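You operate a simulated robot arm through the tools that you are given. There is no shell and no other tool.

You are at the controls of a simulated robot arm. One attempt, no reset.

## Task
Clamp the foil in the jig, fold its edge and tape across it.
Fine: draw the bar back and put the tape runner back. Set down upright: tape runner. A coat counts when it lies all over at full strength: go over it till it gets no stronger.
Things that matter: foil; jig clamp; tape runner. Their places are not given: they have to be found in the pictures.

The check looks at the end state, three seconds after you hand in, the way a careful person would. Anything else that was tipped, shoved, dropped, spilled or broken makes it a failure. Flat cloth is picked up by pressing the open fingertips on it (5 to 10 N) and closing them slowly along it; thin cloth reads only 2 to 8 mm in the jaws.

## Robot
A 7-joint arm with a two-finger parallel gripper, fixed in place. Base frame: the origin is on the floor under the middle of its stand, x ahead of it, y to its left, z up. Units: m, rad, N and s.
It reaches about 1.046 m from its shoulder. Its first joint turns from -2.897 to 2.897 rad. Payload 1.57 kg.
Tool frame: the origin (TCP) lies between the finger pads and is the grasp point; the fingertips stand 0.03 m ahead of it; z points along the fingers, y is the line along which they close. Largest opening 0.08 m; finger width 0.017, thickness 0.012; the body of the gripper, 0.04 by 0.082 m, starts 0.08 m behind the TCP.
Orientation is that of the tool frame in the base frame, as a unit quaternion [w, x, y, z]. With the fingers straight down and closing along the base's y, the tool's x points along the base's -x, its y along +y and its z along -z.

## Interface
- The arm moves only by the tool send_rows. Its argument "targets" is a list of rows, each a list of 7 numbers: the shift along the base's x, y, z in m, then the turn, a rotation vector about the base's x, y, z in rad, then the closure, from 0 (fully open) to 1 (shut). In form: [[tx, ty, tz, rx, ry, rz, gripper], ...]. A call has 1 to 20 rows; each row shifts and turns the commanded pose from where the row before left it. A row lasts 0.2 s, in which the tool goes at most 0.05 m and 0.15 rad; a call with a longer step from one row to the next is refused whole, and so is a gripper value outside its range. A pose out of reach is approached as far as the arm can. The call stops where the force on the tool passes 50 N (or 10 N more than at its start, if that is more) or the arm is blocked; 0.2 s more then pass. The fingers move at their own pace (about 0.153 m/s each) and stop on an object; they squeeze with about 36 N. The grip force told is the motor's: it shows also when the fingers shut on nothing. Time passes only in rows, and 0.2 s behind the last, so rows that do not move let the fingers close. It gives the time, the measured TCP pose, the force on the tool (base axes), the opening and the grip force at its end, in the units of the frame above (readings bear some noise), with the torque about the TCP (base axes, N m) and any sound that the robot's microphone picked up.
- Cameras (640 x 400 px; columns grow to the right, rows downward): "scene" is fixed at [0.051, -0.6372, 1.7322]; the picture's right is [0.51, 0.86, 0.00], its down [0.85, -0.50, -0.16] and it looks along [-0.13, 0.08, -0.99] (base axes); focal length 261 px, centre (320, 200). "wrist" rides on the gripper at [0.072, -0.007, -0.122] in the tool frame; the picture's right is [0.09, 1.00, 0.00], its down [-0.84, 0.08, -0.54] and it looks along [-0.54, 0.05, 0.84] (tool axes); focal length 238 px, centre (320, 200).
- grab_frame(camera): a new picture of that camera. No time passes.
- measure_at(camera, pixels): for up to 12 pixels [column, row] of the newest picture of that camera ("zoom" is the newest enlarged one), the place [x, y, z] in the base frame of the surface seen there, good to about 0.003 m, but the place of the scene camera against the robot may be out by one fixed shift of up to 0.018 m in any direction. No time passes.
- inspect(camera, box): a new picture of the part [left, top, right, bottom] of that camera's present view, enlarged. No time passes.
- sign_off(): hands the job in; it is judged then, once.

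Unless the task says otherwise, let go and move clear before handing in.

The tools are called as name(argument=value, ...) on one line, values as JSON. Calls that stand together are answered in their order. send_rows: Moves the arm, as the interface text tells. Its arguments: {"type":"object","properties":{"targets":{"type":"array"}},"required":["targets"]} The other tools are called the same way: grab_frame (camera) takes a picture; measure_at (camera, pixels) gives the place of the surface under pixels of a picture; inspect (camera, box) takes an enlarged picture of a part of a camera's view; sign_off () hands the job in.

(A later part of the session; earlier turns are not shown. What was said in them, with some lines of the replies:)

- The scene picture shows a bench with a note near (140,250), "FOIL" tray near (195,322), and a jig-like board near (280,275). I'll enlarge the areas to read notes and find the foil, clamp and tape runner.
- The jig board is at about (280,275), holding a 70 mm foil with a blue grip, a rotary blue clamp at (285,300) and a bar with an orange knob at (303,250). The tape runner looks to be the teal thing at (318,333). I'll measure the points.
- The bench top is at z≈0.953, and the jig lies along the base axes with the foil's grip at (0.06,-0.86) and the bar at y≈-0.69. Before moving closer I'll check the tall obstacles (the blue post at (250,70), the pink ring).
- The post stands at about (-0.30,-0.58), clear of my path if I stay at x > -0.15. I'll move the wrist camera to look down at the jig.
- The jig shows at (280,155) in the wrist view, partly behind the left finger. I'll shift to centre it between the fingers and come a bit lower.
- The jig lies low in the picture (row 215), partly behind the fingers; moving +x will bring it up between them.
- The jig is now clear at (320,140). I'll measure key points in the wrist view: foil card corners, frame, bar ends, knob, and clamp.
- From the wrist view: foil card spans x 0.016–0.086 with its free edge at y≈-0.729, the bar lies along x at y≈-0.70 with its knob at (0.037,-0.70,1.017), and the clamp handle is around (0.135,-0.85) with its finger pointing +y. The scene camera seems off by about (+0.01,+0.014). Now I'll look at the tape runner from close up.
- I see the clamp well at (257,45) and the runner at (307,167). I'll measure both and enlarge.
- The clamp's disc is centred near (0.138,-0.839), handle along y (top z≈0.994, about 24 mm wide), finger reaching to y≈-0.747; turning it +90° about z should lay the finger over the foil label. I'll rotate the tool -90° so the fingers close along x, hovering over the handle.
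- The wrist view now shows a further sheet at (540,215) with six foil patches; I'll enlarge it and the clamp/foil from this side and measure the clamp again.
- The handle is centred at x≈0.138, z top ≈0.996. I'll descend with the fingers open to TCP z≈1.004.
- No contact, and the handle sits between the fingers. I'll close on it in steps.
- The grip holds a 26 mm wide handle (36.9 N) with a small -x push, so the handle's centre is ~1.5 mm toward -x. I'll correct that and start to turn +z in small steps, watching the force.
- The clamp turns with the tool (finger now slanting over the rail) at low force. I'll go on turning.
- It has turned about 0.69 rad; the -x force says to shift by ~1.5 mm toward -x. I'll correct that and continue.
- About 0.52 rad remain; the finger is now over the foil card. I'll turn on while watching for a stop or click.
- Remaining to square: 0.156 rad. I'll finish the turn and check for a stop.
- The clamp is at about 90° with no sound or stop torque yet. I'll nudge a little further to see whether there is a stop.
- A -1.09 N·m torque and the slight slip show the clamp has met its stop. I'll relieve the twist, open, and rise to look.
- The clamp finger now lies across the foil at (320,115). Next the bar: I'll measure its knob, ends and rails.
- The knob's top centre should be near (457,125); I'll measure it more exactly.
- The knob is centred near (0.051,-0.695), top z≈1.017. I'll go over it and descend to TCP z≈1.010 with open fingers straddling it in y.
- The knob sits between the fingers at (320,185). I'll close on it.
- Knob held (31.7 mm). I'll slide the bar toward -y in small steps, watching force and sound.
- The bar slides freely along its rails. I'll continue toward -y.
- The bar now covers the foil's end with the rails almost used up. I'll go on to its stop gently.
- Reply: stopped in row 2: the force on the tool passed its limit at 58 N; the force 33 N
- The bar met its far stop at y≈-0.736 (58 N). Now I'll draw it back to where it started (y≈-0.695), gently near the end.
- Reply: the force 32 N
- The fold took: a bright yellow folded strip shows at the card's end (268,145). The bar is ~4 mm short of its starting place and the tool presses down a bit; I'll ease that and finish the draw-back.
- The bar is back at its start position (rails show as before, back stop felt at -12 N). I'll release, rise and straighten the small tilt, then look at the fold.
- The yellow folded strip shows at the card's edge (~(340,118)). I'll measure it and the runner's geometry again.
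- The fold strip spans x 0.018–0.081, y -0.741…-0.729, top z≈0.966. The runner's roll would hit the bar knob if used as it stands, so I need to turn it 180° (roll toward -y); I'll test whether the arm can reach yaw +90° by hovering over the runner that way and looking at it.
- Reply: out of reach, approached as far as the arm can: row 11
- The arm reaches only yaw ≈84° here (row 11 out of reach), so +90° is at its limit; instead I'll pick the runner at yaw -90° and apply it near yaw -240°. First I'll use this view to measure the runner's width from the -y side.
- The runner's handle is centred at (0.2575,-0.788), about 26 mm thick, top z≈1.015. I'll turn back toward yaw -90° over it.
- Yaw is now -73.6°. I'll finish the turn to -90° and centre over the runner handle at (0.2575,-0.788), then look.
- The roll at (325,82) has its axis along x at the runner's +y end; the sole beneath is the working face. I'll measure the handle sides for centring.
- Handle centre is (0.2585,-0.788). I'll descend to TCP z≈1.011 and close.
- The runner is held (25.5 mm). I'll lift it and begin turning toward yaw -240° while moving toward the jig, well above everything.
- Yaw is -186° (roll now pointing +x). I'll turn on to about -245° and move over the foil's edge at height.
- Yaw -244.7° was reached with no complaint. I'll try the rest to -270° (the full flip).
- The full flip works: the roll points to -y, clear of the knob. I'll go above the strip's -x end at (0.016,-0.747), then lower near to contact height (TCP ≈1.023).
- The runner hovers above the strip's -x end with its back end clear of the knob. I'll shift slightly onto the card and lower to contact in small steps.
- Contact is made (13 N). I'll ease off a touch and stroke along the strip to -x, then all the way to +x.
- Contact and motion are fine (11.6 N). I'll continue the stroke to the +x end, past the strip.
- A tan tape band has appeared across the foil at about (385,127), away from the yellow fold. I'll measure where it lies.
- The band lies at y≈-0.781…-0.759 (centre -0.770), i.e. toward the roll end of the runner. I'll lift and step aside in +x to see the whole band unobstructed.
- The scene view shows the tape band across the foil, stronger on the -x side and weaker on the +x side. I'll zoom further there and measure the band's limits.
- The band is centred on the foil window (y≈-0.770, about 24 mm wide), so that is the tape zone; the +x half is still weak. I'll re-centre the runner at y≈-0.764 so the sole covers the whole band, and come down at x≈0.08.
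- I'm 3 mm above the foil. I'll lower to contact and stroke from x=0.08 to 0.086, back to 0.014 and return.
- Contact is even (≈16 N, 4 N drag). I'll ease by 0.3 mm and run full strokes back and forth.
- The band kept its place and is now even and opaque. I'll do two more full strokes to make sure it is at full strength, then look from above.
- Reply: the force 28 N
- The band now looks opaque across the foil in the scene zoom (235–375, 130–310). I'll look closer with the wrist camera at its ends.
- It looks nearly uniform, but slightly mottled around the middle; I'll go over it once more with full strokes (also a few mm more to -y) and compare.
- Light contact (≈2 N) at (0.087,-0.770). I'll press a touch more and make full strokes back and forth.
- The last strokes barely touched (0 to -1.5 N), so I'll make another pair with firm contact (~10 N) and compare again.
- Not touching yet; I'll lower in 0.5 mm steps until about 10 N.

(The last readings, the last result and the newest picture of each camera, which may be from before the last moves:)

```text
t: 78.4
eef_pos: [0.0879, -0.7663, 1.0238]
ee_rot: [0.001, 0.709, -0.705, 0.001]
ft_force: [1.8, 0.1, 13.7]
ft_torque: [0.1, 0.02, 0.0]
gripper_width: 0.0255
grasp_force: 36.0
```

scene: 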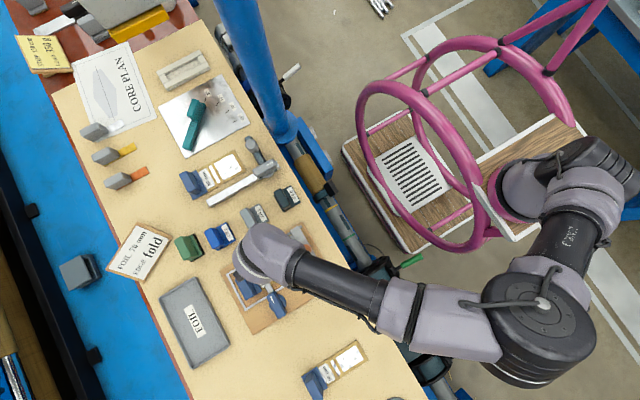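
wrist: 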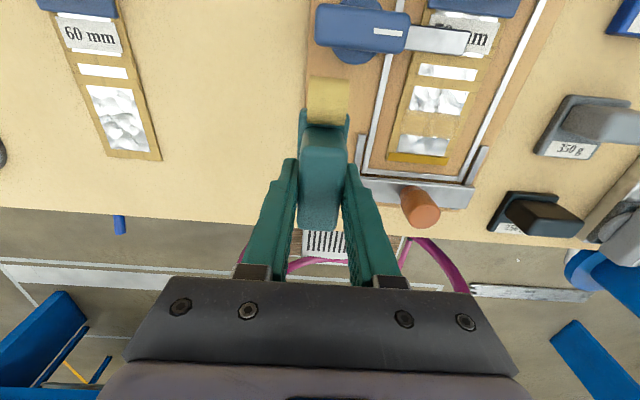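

Contact at 13.7 N. Now two full stroke pairs at this depth.

send_rows(targets=[[0.002, 0, 0, 0, 0, 0, 1], [-0.01, 0, 0, 0, 0, 0, 1], [-0.01, 0, 0, 0, 0, 0, 1], [-0.01, 0, 0, 0, 0, 0, 1], [-0.01, 0, 0, 0, 0, 0, 1], [-0.01, 0, 0, 0, 0, 0, 1], [-0.01, 0, 0, 0, 0, 0, 1], [-0.01, 0, 0, 0, 0, 0, 1], [-0.008, 0, 0, 0, 0, 0, 1], [0.01, 0, 0, 0, 0, 0, 1], [0.01, 0, 0, 0, 0, 0, 1], [0.01, 0, 0, 0, 0, 0, 1], [0.01, 0, 0, 0, 0, 0, 1], [0.01, 0, 0, 0, 0, 0, 1], [0.01, 0, 0, 0, 0, 0, 1], [0.01, 0, 0, 0, 0, 0, 1], [0.008, 0, 0, 0, 0, 0, 1], [0, 0, 0, 0, 0, 0, 1]])

send_rows(targets=[[0, 0, 0, 0, 0, 0, 1], [-0.01, 0, 0, 0, 0, 0, 1], [-0.01, 0, 0, 0, 0, 0, 1], [-0.01, 0, 0, 0, 0, 0, 1], [-0.01, 0, 0, 0, 0, 0, 1], [-0.01, 0, 0, 0, 0, 0, 1], [-0.01, 0, 0, 0, 0, 0, 1], [-0.01, 0, 0, 0, 0, 0, 1], [-0.008, 0, 0, 0, 0, 0, 1], [0, 0, 0, 0, 0, 0, 1]])

send_rows(targets=[[0.01, 0, 0, 0, 0, 0, 1], [0.01, 0, 0, 0, 0, 0, 1], [0.01, 0, 0, 0, 0, 0, 1], [0.01, 0, 0, 0, 0, 0, 1], [0.01, 0, 0, 0, 0, 0, 1], [0.01, 0, 0, 0, 0, 0, 1], [0.01, 0, 0, 0, 0, 0, 1], [0.008, 0, 0, 0, 0, 0, 1], [0, 0, 0, 0, 0, 0, 1]])

send_rows(targets=[[0, 0, 0.01, 0, 0, 0, 1], [0, 0.005, 0.03, 0, 0, 0, 1], [0.03, 0.005, 0.02, 0, 0, 0, 1], [0.03, 0, 0, 0, 0, 0, 1], [0.012, 0, 0, 0, 0, 0, 1], [0, 0, 0, 0, 0, 0, 1]])

grab_frame(camera="wrist")

inspect(camera="wrist", box=[380, 80, 480, 170])

inspect(camera="scene", box=[272, 248, 298, 276])

```text
t: 82.2
eef_pos: [0.0912, -0.7654, 1.0222]
ee_rot: [0.0, 0.708, -0.706, 0.001]
ft_force: [-6.8, 0.5, 27.8]
ft_torque: [-0.03, 0.59, -0.04]
gripper_width: 0.0255
grasp_force: 35.7
```

```text
t: 84.4
eef_pos: [0.0123, -0.7656, 1.0217]
ee_rot: [-0.001, 0.708, -0.706, 0.0]
ft_force: [1.0, 0.1, 7.4]
ft_torque: [-0.02, -0.12, 0.04]
gripper_width: 0.0256
grasp_force: 36.0
```

```text
t: 86.4
eef_pos: [0.0903, -0.7688, 1.0223]
ee_rot: [0.001, 0.709, -0.705, 0.0]
ft_force: [-0.9, -0.3, 6.3]
ft_torque: [0.05, 0.11, 0.0]
gripper_width: 0.0257
grasp_force: 36.3
```

```text
t: 87.8
eef_pos: [0.1611, -0.7565, 1.081]
ee_rot: [0.0, 0.708, -0.706, 0.001]
ft_force: [-0.5, -0.2, -1.2]
ft_torque: [0.01, 0.0, 0.01]
gripper_width: 0.0257
grasp_force: 36.0
```

```text
taken
```

wrist: 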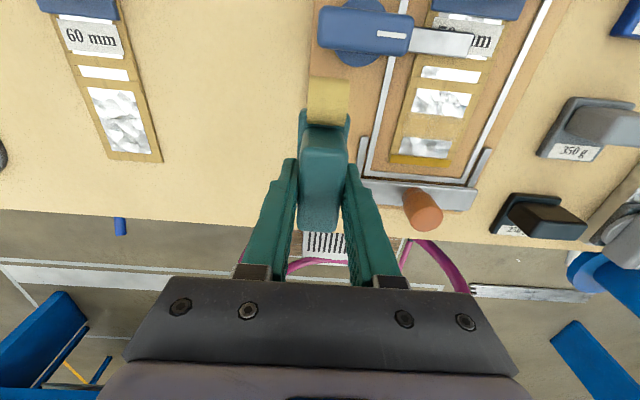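

```text
4.44 times, centred on (430, 125) of wrist
```

zoom: 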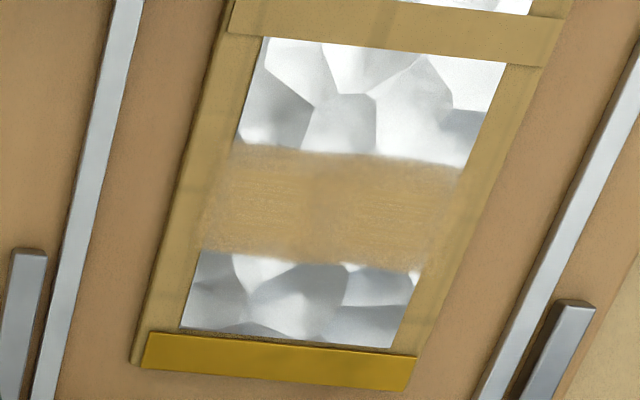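

```text
14.29 times, centred on (285, 262) of scene
```

zoom: 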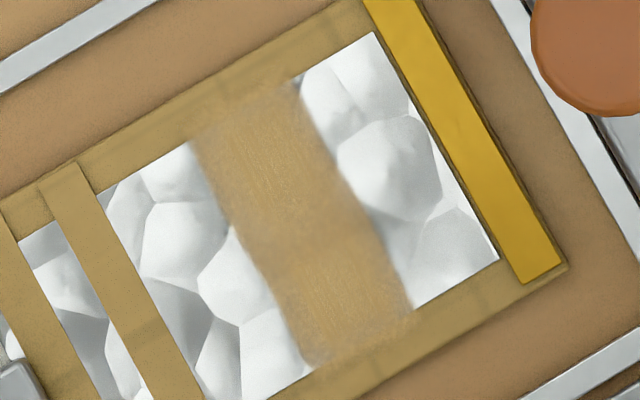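

The band looks the same as before these strokes, so it is at full strength. Now I'll raise the runner, turn it back +180° and bring it over its home at (0.2595,-0.7885).

send_rows(targets=[[0, 0, 0.03, 0, 0, 0, 1], [0.006, -0.002, 0.01, 0, 0, 0.145, 1], [0.006, -0.002, 0, 0, 0, 0.145, 1], [0.006, -0.002, 0, 0, 0, 0.145, 1], [0.006, -0.002, 0, 0, 0, 0.145, 1], [0.006, -0.002, 0, 0, 0, 0.145, 1], [0.006, -0.002, 0, 0, 0, 0.145, 1], [0.006, -0.002, 0, 0, 0, 0.145, 1], [0.006, -0.002, 0, 0, 0, 0.145, 1], [0.006, -0.002, 0, 0, 0, 0.145, 1], [0.006, -0.002, 0, 0, 0, 0.145, 1], [0.006, -0.002, 0, 0, 0, 0.145, 1], [0.006, -0.002, 0, 0, 0, 0.145, 1], [0.006, -0.002, 0, 0, 0, 0.145, 1], [0.006, -0.002, 0, 0, 0, 0.145, 1], [0.006, -0.002, 0, 0, 0, 0.145, 1], [0.006, -0.002, 0, 0, 0, 0.145, 1], [0, 0, 0, 0, 0, 0.145, 1], [0, 0, 0, 0, 0, 0.145, 1], [0, 0, 0, 0, 0, 0.145, 1]])

send_rows(targets=[[0, 0, 0, 0, 0, 0.145, 1], [0, 0, 0, 0, 0, 0.145, 1], [0, 0, 0, 0, 0, 0, 1]])

grab_frame(camera="wrist")

```text
t: 92.0
eef_pos: [0.2582, -0.7878, 1.121]
ee_rot: [0.0, 0.828, 0.561, 0.0]
ft_force: [0.0, -0.7, -1.1]
ft_torque: [-0.04, 0.01, 0.0]
gripper_width: 0.0255
grasp_force: 35.8
```

```text
t: 92.8
eef_pos: [0.2581, -0.7885, 1.1218]
ee_rot: [0.0, 0.739, 0.674, 0.0]
ft_force: [0.5, -0.6, -1.3]
ft_torque: [0.0, -0.01, 0.0]
gripper_width: 0.0257
grasp_force: 36.4
```

```text
taken
```

wrist: 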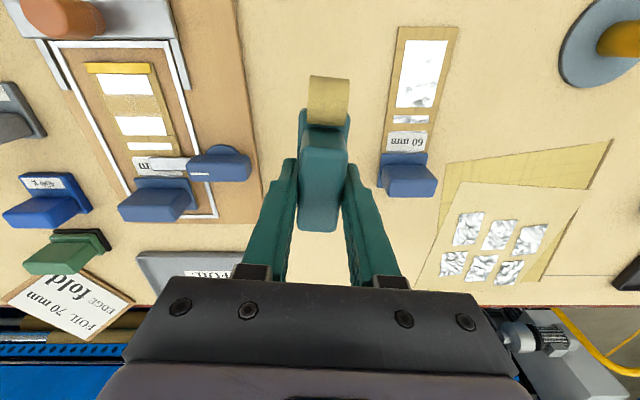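

Yaw is -95°; I'll finish the last 0.092 rad, then lower to just above the bench (TCP ≈1.013).

send_rows(targets=[[0.0012, -0.0005, 0, 0, 0, 0.092, 1], [0, 0, -0.04, 0, 0, 0, 1], [0, 0, -0.04, 0, 0, 0, 1], [0, 0, -0.02, 0, 0, 0, 1], [0, 0, -0.007, 0, 0, 0, 1], [0, 0, 0, 0, 0, 0, 1]])

grab_frame(camera="wrist")

```text
t: 94.2
eef_pos: [0.2582, -0.7886, 1.0128]
ee_rot: [0.0, 0.708, 0.707, 0.0]
ft_force: [-0.2, -0.5, -1.4]
ft_torque: [-0.01, -0.01, 0.02]
gripper_width: 0.0256
grasp_force: 35.7
```

```text
taken
```

wrist: 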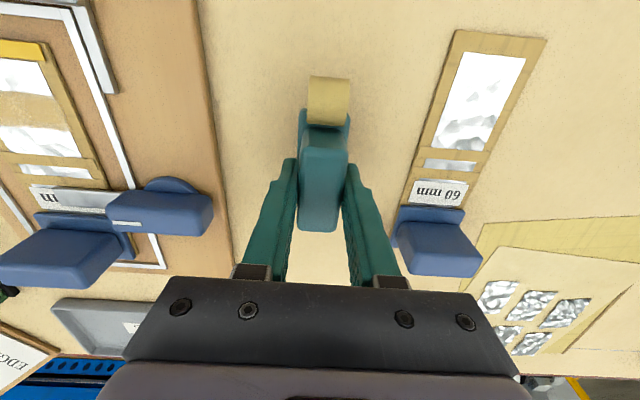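

The runner hovers ~3 mm over its home, upright. I'll lower in 1 mm steps to contact.

send_rows(targets=[[0.0005, 0, -0.001, 0, 0, 0, 1], [0, 0, -0.001, 0, 0, 0, 1], [0, 0, -0.0008, 0, 0, 0, 1], [0, 0, 0, 0, 0, 0, 1]])

```text
t: 95.2
eef_pos: [0.2592, -0.7883, 1.01]
ee_rot: [0.0, 0.708, 0.707, -0.001]
ft_force: [-0.5, -0.4, -1.8]
ft_torque: [-0.03, 0.01, 0.0]
gripper_width: 0.0256
grasp_force: 35.8
```

send_rows(targets=[[0, 0, -0.0007, 0, 0, 0, 1], [0, 0, -0.0006, 0, 0, 0, 1], [0, 0, 0, 0, 0, 0, 1]])

```text
t: 96.0
eef_pos: [0.2589, -0.7898, 1.0103]
ee_rot: [0.0, 0.707, 0.707, 0.0]
ft_force: [-0.2, -0.7, -0.5]
ft_torque: [-0.01, 0.03, 0.05]
gripper_width: 0.0252
grasp_force: 36.2
```

The z force has changed from -1.8 to -0.5 N, so contact is near; I'll go down a little further in tiny steps.

send_rows(targets=[[0, 0, -0.0005, 0, 0, 0, 1], [0, 0, -0.0005, 0, 0, 0, 1], [0, 0, 0, 0, 0, 0, 1]])

```text
t: 96.8
eef_pos: [0.2601, -0.7885, 1.0092]
ee_rot: [0.0, 0.708, 0.706, 0.0]
ft_force: [0.1, 0.5, -1.9]
ft_torque: [-0.02, 0.01, -0.03]
gripper_width: 0.0255
grasp_force: 35.6
```

send_rows(targets=[[0, 0, -0.0005, 0, 0, 0, 1], [0, 0, -0.0005, 0, 0, 0, 1], [0, 0, 0, 0, 0, 0, 1]])

```text
t: 97.6
eef_pos: [0.2608, -0.7892, 1.009]
ee_rot: [-0.001, 0.708, 0.706, 0.001]
ft_force: [-0.2, 0.7, -2.2]
ft_torque: [-0.02, 0.01, -0.03]
gripper_width: 0.0254
grasp_force: 36.0
```

Still hanging free (-2.2 N); the strokes may have pushed it up a little in the grip. I'll continue in small steps.

send_rows(targets=[[0, 0, -0.0005, 0, 0, 0, 1], [0, 0, -0.0005, 0, 0, 0, 1], [0, 0, -0.0005, 0, 0, 0, 1], [0, 0, 0, 0, 0, 0, 1]])

```text
t: 98.6
eef_pos: [0.2605, -0.7891, 1.0076]
ee_rot: [0.001, 0.708, 0.706, 0.0]
ft_force: [0.7, 0.4, 3.9]
ft_torque: [0.04, -0.04, 0.03]
gripper_width: 0.0255
grasp_force: 36.4
```

Contact at +3.9 N: the runner stands on the bench. I'll open gently and rise straight up.

send_rows(targets=[[0, 0, 0, 0, 0, 0, 0.6], [0, 0, 0, 0, 0, 0, 0.4], [0, 0, 0, 0, 0, 0, 0.0], [0, 0, 0, 0, 0, 0, 0.0], [0, 0, 0.02, 0, 0, 0, 0.0], [0, 0, 0.04, 0, 0, 0, 0.0], [0, 0, 0.04, 0, 0, 0, 0.0], [0, 0, 0.04, 0, 0, 0, 0.0], [0, 0, 0, 0, 0, 0, 0]])

grab_frame(camera="wrist")

grab_frame(camera="scene")

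```text
t: 100.6
eef_pos: [0.2592, -0.787, 1.1488]
ee_rot: [0.0, 0.707, 0.707, 0.0]
ft_force: [0.9, 0.2, 1.5]
ft_torque: [0.03, 0.04, -0.01]
gripper_width: 0.0799
grasp_force: 0.1
```

```text
taken
```

wrist: 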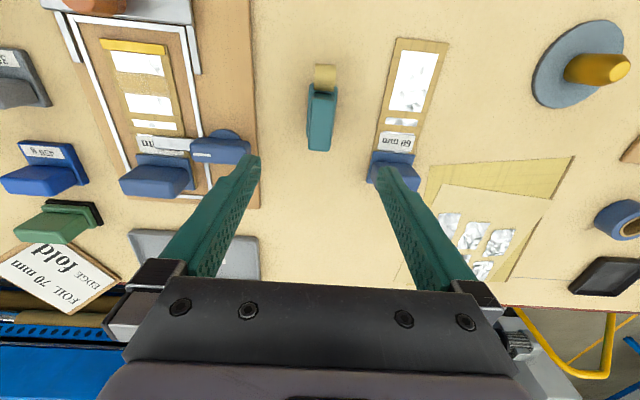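

```text
taken
```

scene: 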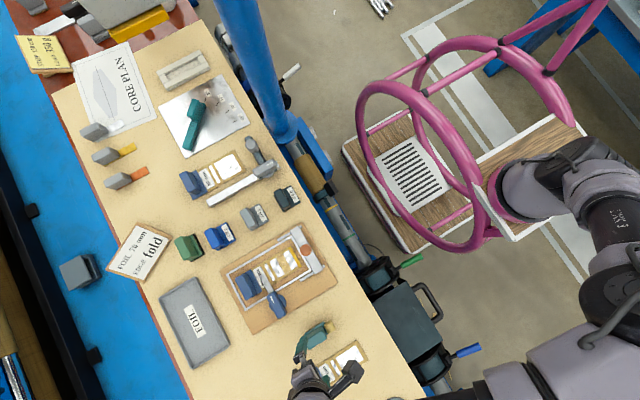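

The runner stands upright at its place (320,118 in the wrist view). I'll move clear and check the jig, clamp and bar closely.

send_rows(targets=[[0, 0.04, 0.02, 0, 0, 0, 0], [0, 0.045, 0.01, 0, 0, 0, 0], [0, 0.045, 0.01, 0, 0, 0, 0], [0, 0.045, 0.01, 0, 0, 0, 0], [0, 0.045, 0.01, 0, 0, 0, 0], [0, 0.045, 0, 0, 0, 0, 0], [0, 0, 0, 0, 0, 0, 0]])

inspect(camera="scene", box=[225, 225, 345, 315])

inspect(camera="scene", box=[260, 290, 400, 390])

grab_frame(camera="scene")

```text
t: 102.2
eef_pos: [0.2568, -0.5235, 1.2045]
ee_rot: [0.0, 0.708, 0.706, 0.0]
ft_force: [0.2, 0.2, 0.4]
ft_torque: [0.02, 0.0, -0.04]
gripper_width: 0.0799
grasp_force: 0.1
```

```text
4.44 times, centred on (285, 270) of scene
```

zoom: 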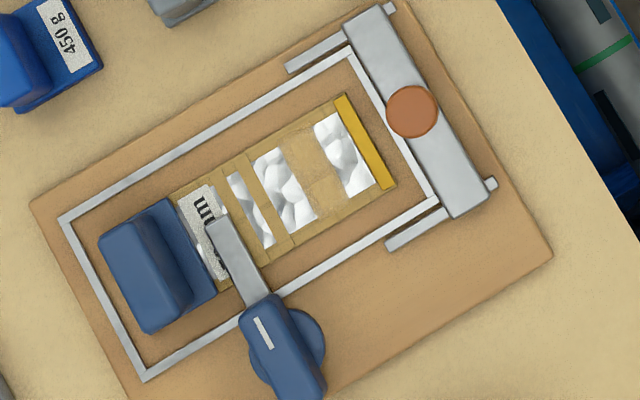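

```text
4.00 times, centred on (330, 340) of scene
```

zoom: 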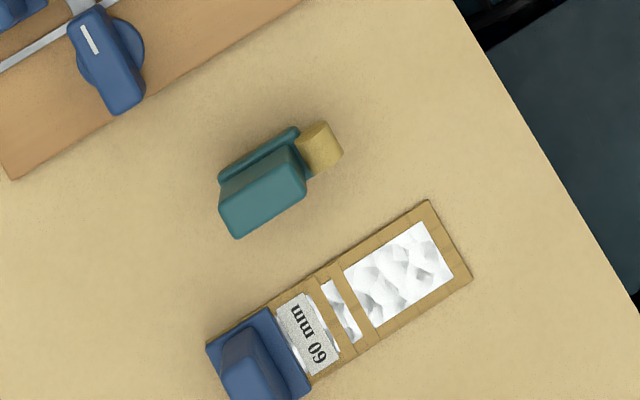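

```text
taken
```

scene: 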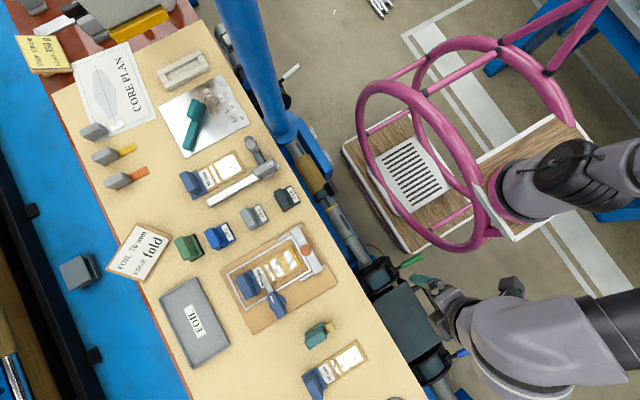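

All things stand as they should: clamp across the foil, fold present, bar back, runner upright. I'll zoom onto the tape band once more to verify it's even.

inspect(camera="scene", box=[268, 246, 302, 278])

inspect(camera="scene", box=[278, 252, 296, 268])

```text
12.50 times, centred on (285, 262) of scene
```

zoom: 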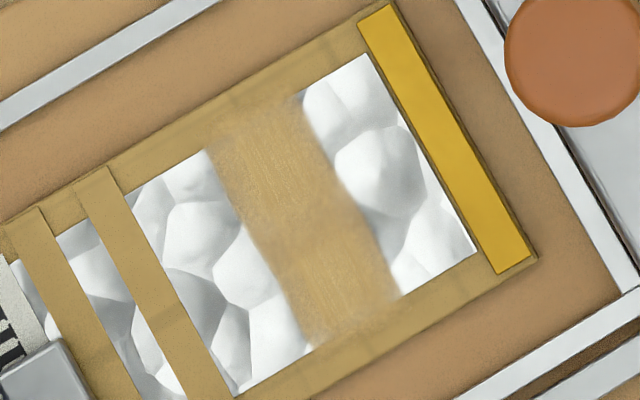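

```text
16.00 times, centred on (287, 260) of scene
```

zoom: 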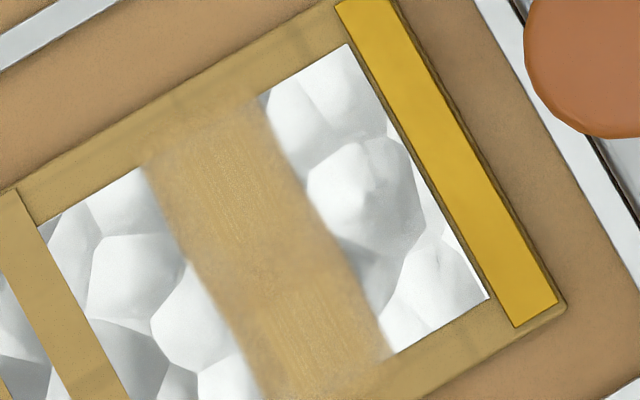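

The band is opaque, though its middle looks smoother than its ends. For certainty I'll hover the wrist camera close over it before handing in.

send_rows(targets=[[-0.035, -0.03, 0, 0, 0, 0, 0], [-0.035, -0.03, 0, 0, 0, 0, 0], [-0.035, -0.03, 0, 0, 0, 0, 0], [-0.035, -0.03, -0.02, 0, 0, 0, 0], [-0.035, -0.03, -0.02, 0, 0, 0, 0], [-0.03, -0.03, -0.02, 0, 0, 0, 0], [0, -0.03, -0.02, 0, 0, 0, 0], [0, 0, 0, 0, 0, 0, 0]])

grab_frame(camera="wrist")

```text
refused: row 4 steps farther than a row can; nothing moved
```

```text
taken
```

wrist: 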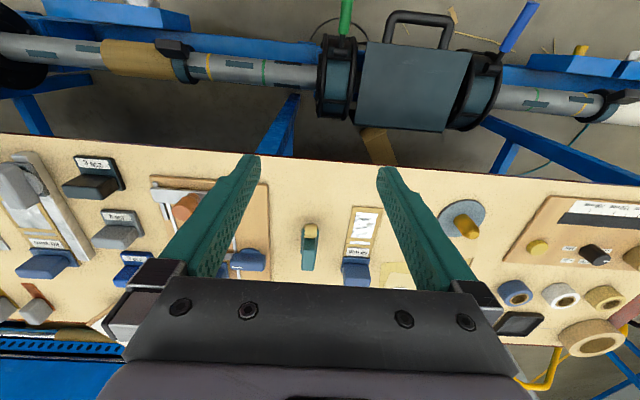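

The call was refused for too long a step; I'll resend it with shorter steps.

send_rows(targets=[[-0.033, -0.03, 0, 0, 0, 0, 0], [-0.033, -0.03, 0, 0, 0, 0, 0], [-0.033, -0.03, 0, 0, 0, 0, 0], [-0.033, -0.03, 0, 0, 0, 0, 0], [-0.033, -0.03, 0, 0, 0, 0, 0], [-0.03, -0.03, 0, 0, 0, 0, 0], [-0.01, -0.03, -0.02, 0, 0, 0, 0], [0, -0.01, -0.04, 0, 0, 0, 0], [0, 0, -0.03, 0, 0, 0, 0], [0, 0, 0, 0, 0, 0, 0]])

grab_frame(camera="wrist")

inspect(camera="wrist", box=[260, 60, 400, 160])

```text
t: 104.4
eef_pos: [0.0535, -0.7435, 1.1178]
ee_rot: [0.0, 0.708, 0.706, 0.0]
ft_force: [0.5, 0.6, -1.1]
ft_torque: [0.01, -0.02, 0.02]
gripper_width: 0.08
grasp_force: 0.1
```

```text
taken
```

wrist: 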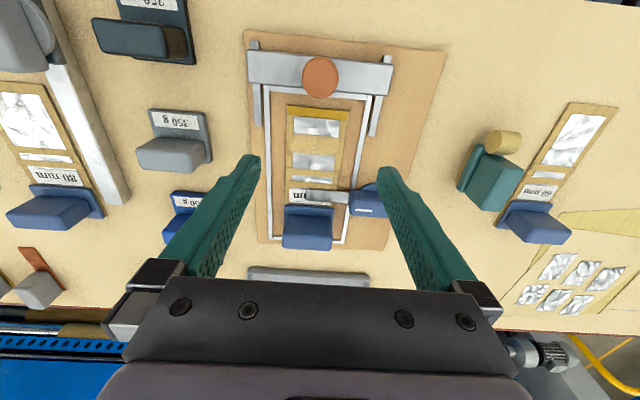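

```text
4.00 times, centred on (330, 110) of wrist
```

zoom: 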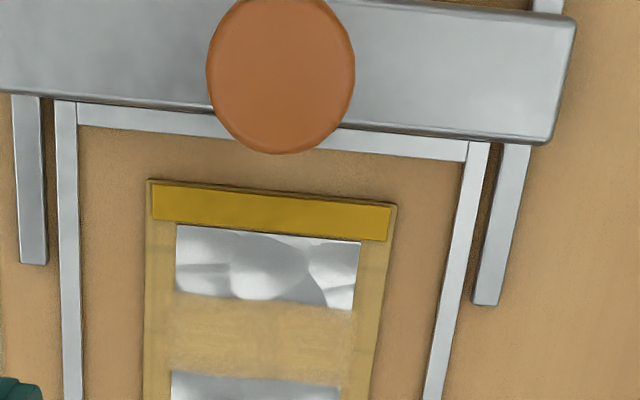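

inspect(camera="wrist", box=[285, 125, 350, 165])

inspect(camera="wrist", box=[270, 150, 400, 250])

```text
9.85 times, centred on (318, 145) of wrist
```

zoom: 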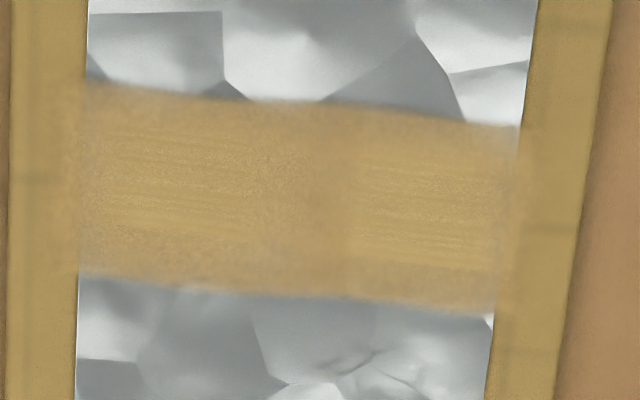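

```text
4.00 times, centred on (335, 200) of wrist
```

zoom: 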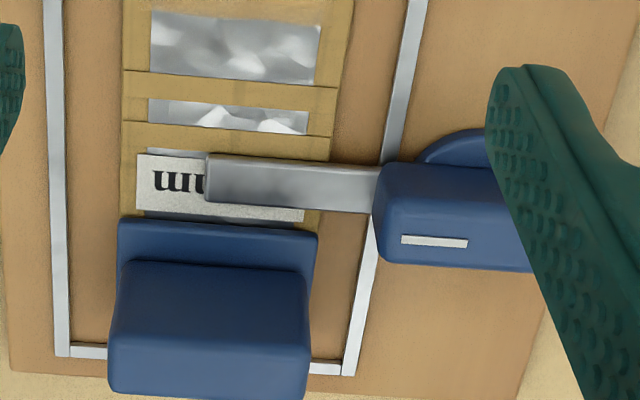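

The close view shows the tape opaque from edge to edge over the foil, unchanged by the last strokes, with the clamp finger lying over the foil and the bar fully back. I'll move clear and hand in.

send_rows(targets=[[0, 0, 0.04, 0, 0, 0, 0], [0, 0, 0.04, 0, 0, 0, 0], [0.03, 0.03, 0.02, 0, 0, 0, 0], [0.03, 0.035, 0, 0, 0, 0, 0], [0.03, 0.035, 0, 0, 0, 0, 0], [0.03, 0.035, 0, 0, 0, 0, 0], [0.03, 0.035, 0, 0, 0, 0, 0], [0.03, 0.035, 0, 0, 0, 0, 0], [0, 0.03, 0, 0, 0, 0, 0], [0, 0, 0, 0, 0, 0, 0]])

grab_frame(camera="scene")

```text
t: 106.6
eef_pos: [0.2351, -0.5092, 1.2155]
ee_rot: [0.0, 0.708, 0.706, 0.001]
ft_force: [-0.4, 0.0, -0.8]
ft_torque: [-0.02, -0.01, 0.04]
gripper_width: 0.08
grasp_force: 0.1
```

```text
taken
```

scene: 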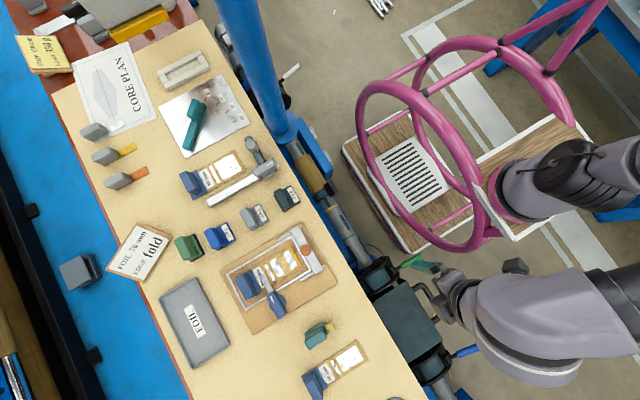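

The scene shows the arm clear, the foil clamped, folded and taped at (275,270), the bar back at (303,250) and the runner upright at its place (318,333). I hand the job in.

sign_off()

```text
The job is handed in.
```

The job is handed in, and the last pictures show every step done; the check has not reported a result.

- **Clamp:** I turned the jig clamp about 90° until it met its stop. Its finger now lies across the 70 mm foil.
- **Fold:** I slid the bar to its far stop and a yellow folded strip appeared along the foil's edge. I then drew the bar back to where it started.
- **Tape:** The band runs across the middle of the foil and is opaque from edge to edge. Some of the repeat strokes barely touched, so I repeated them with firmer contact, and the band got no stronger. Its middle looks slightly smoother than its ends, but that did not change with more strokes.
- **Tape runner:** It is back at its starting place, upright.

The gripper is open and clear of the bench, and nothing else on the bench looks moved.
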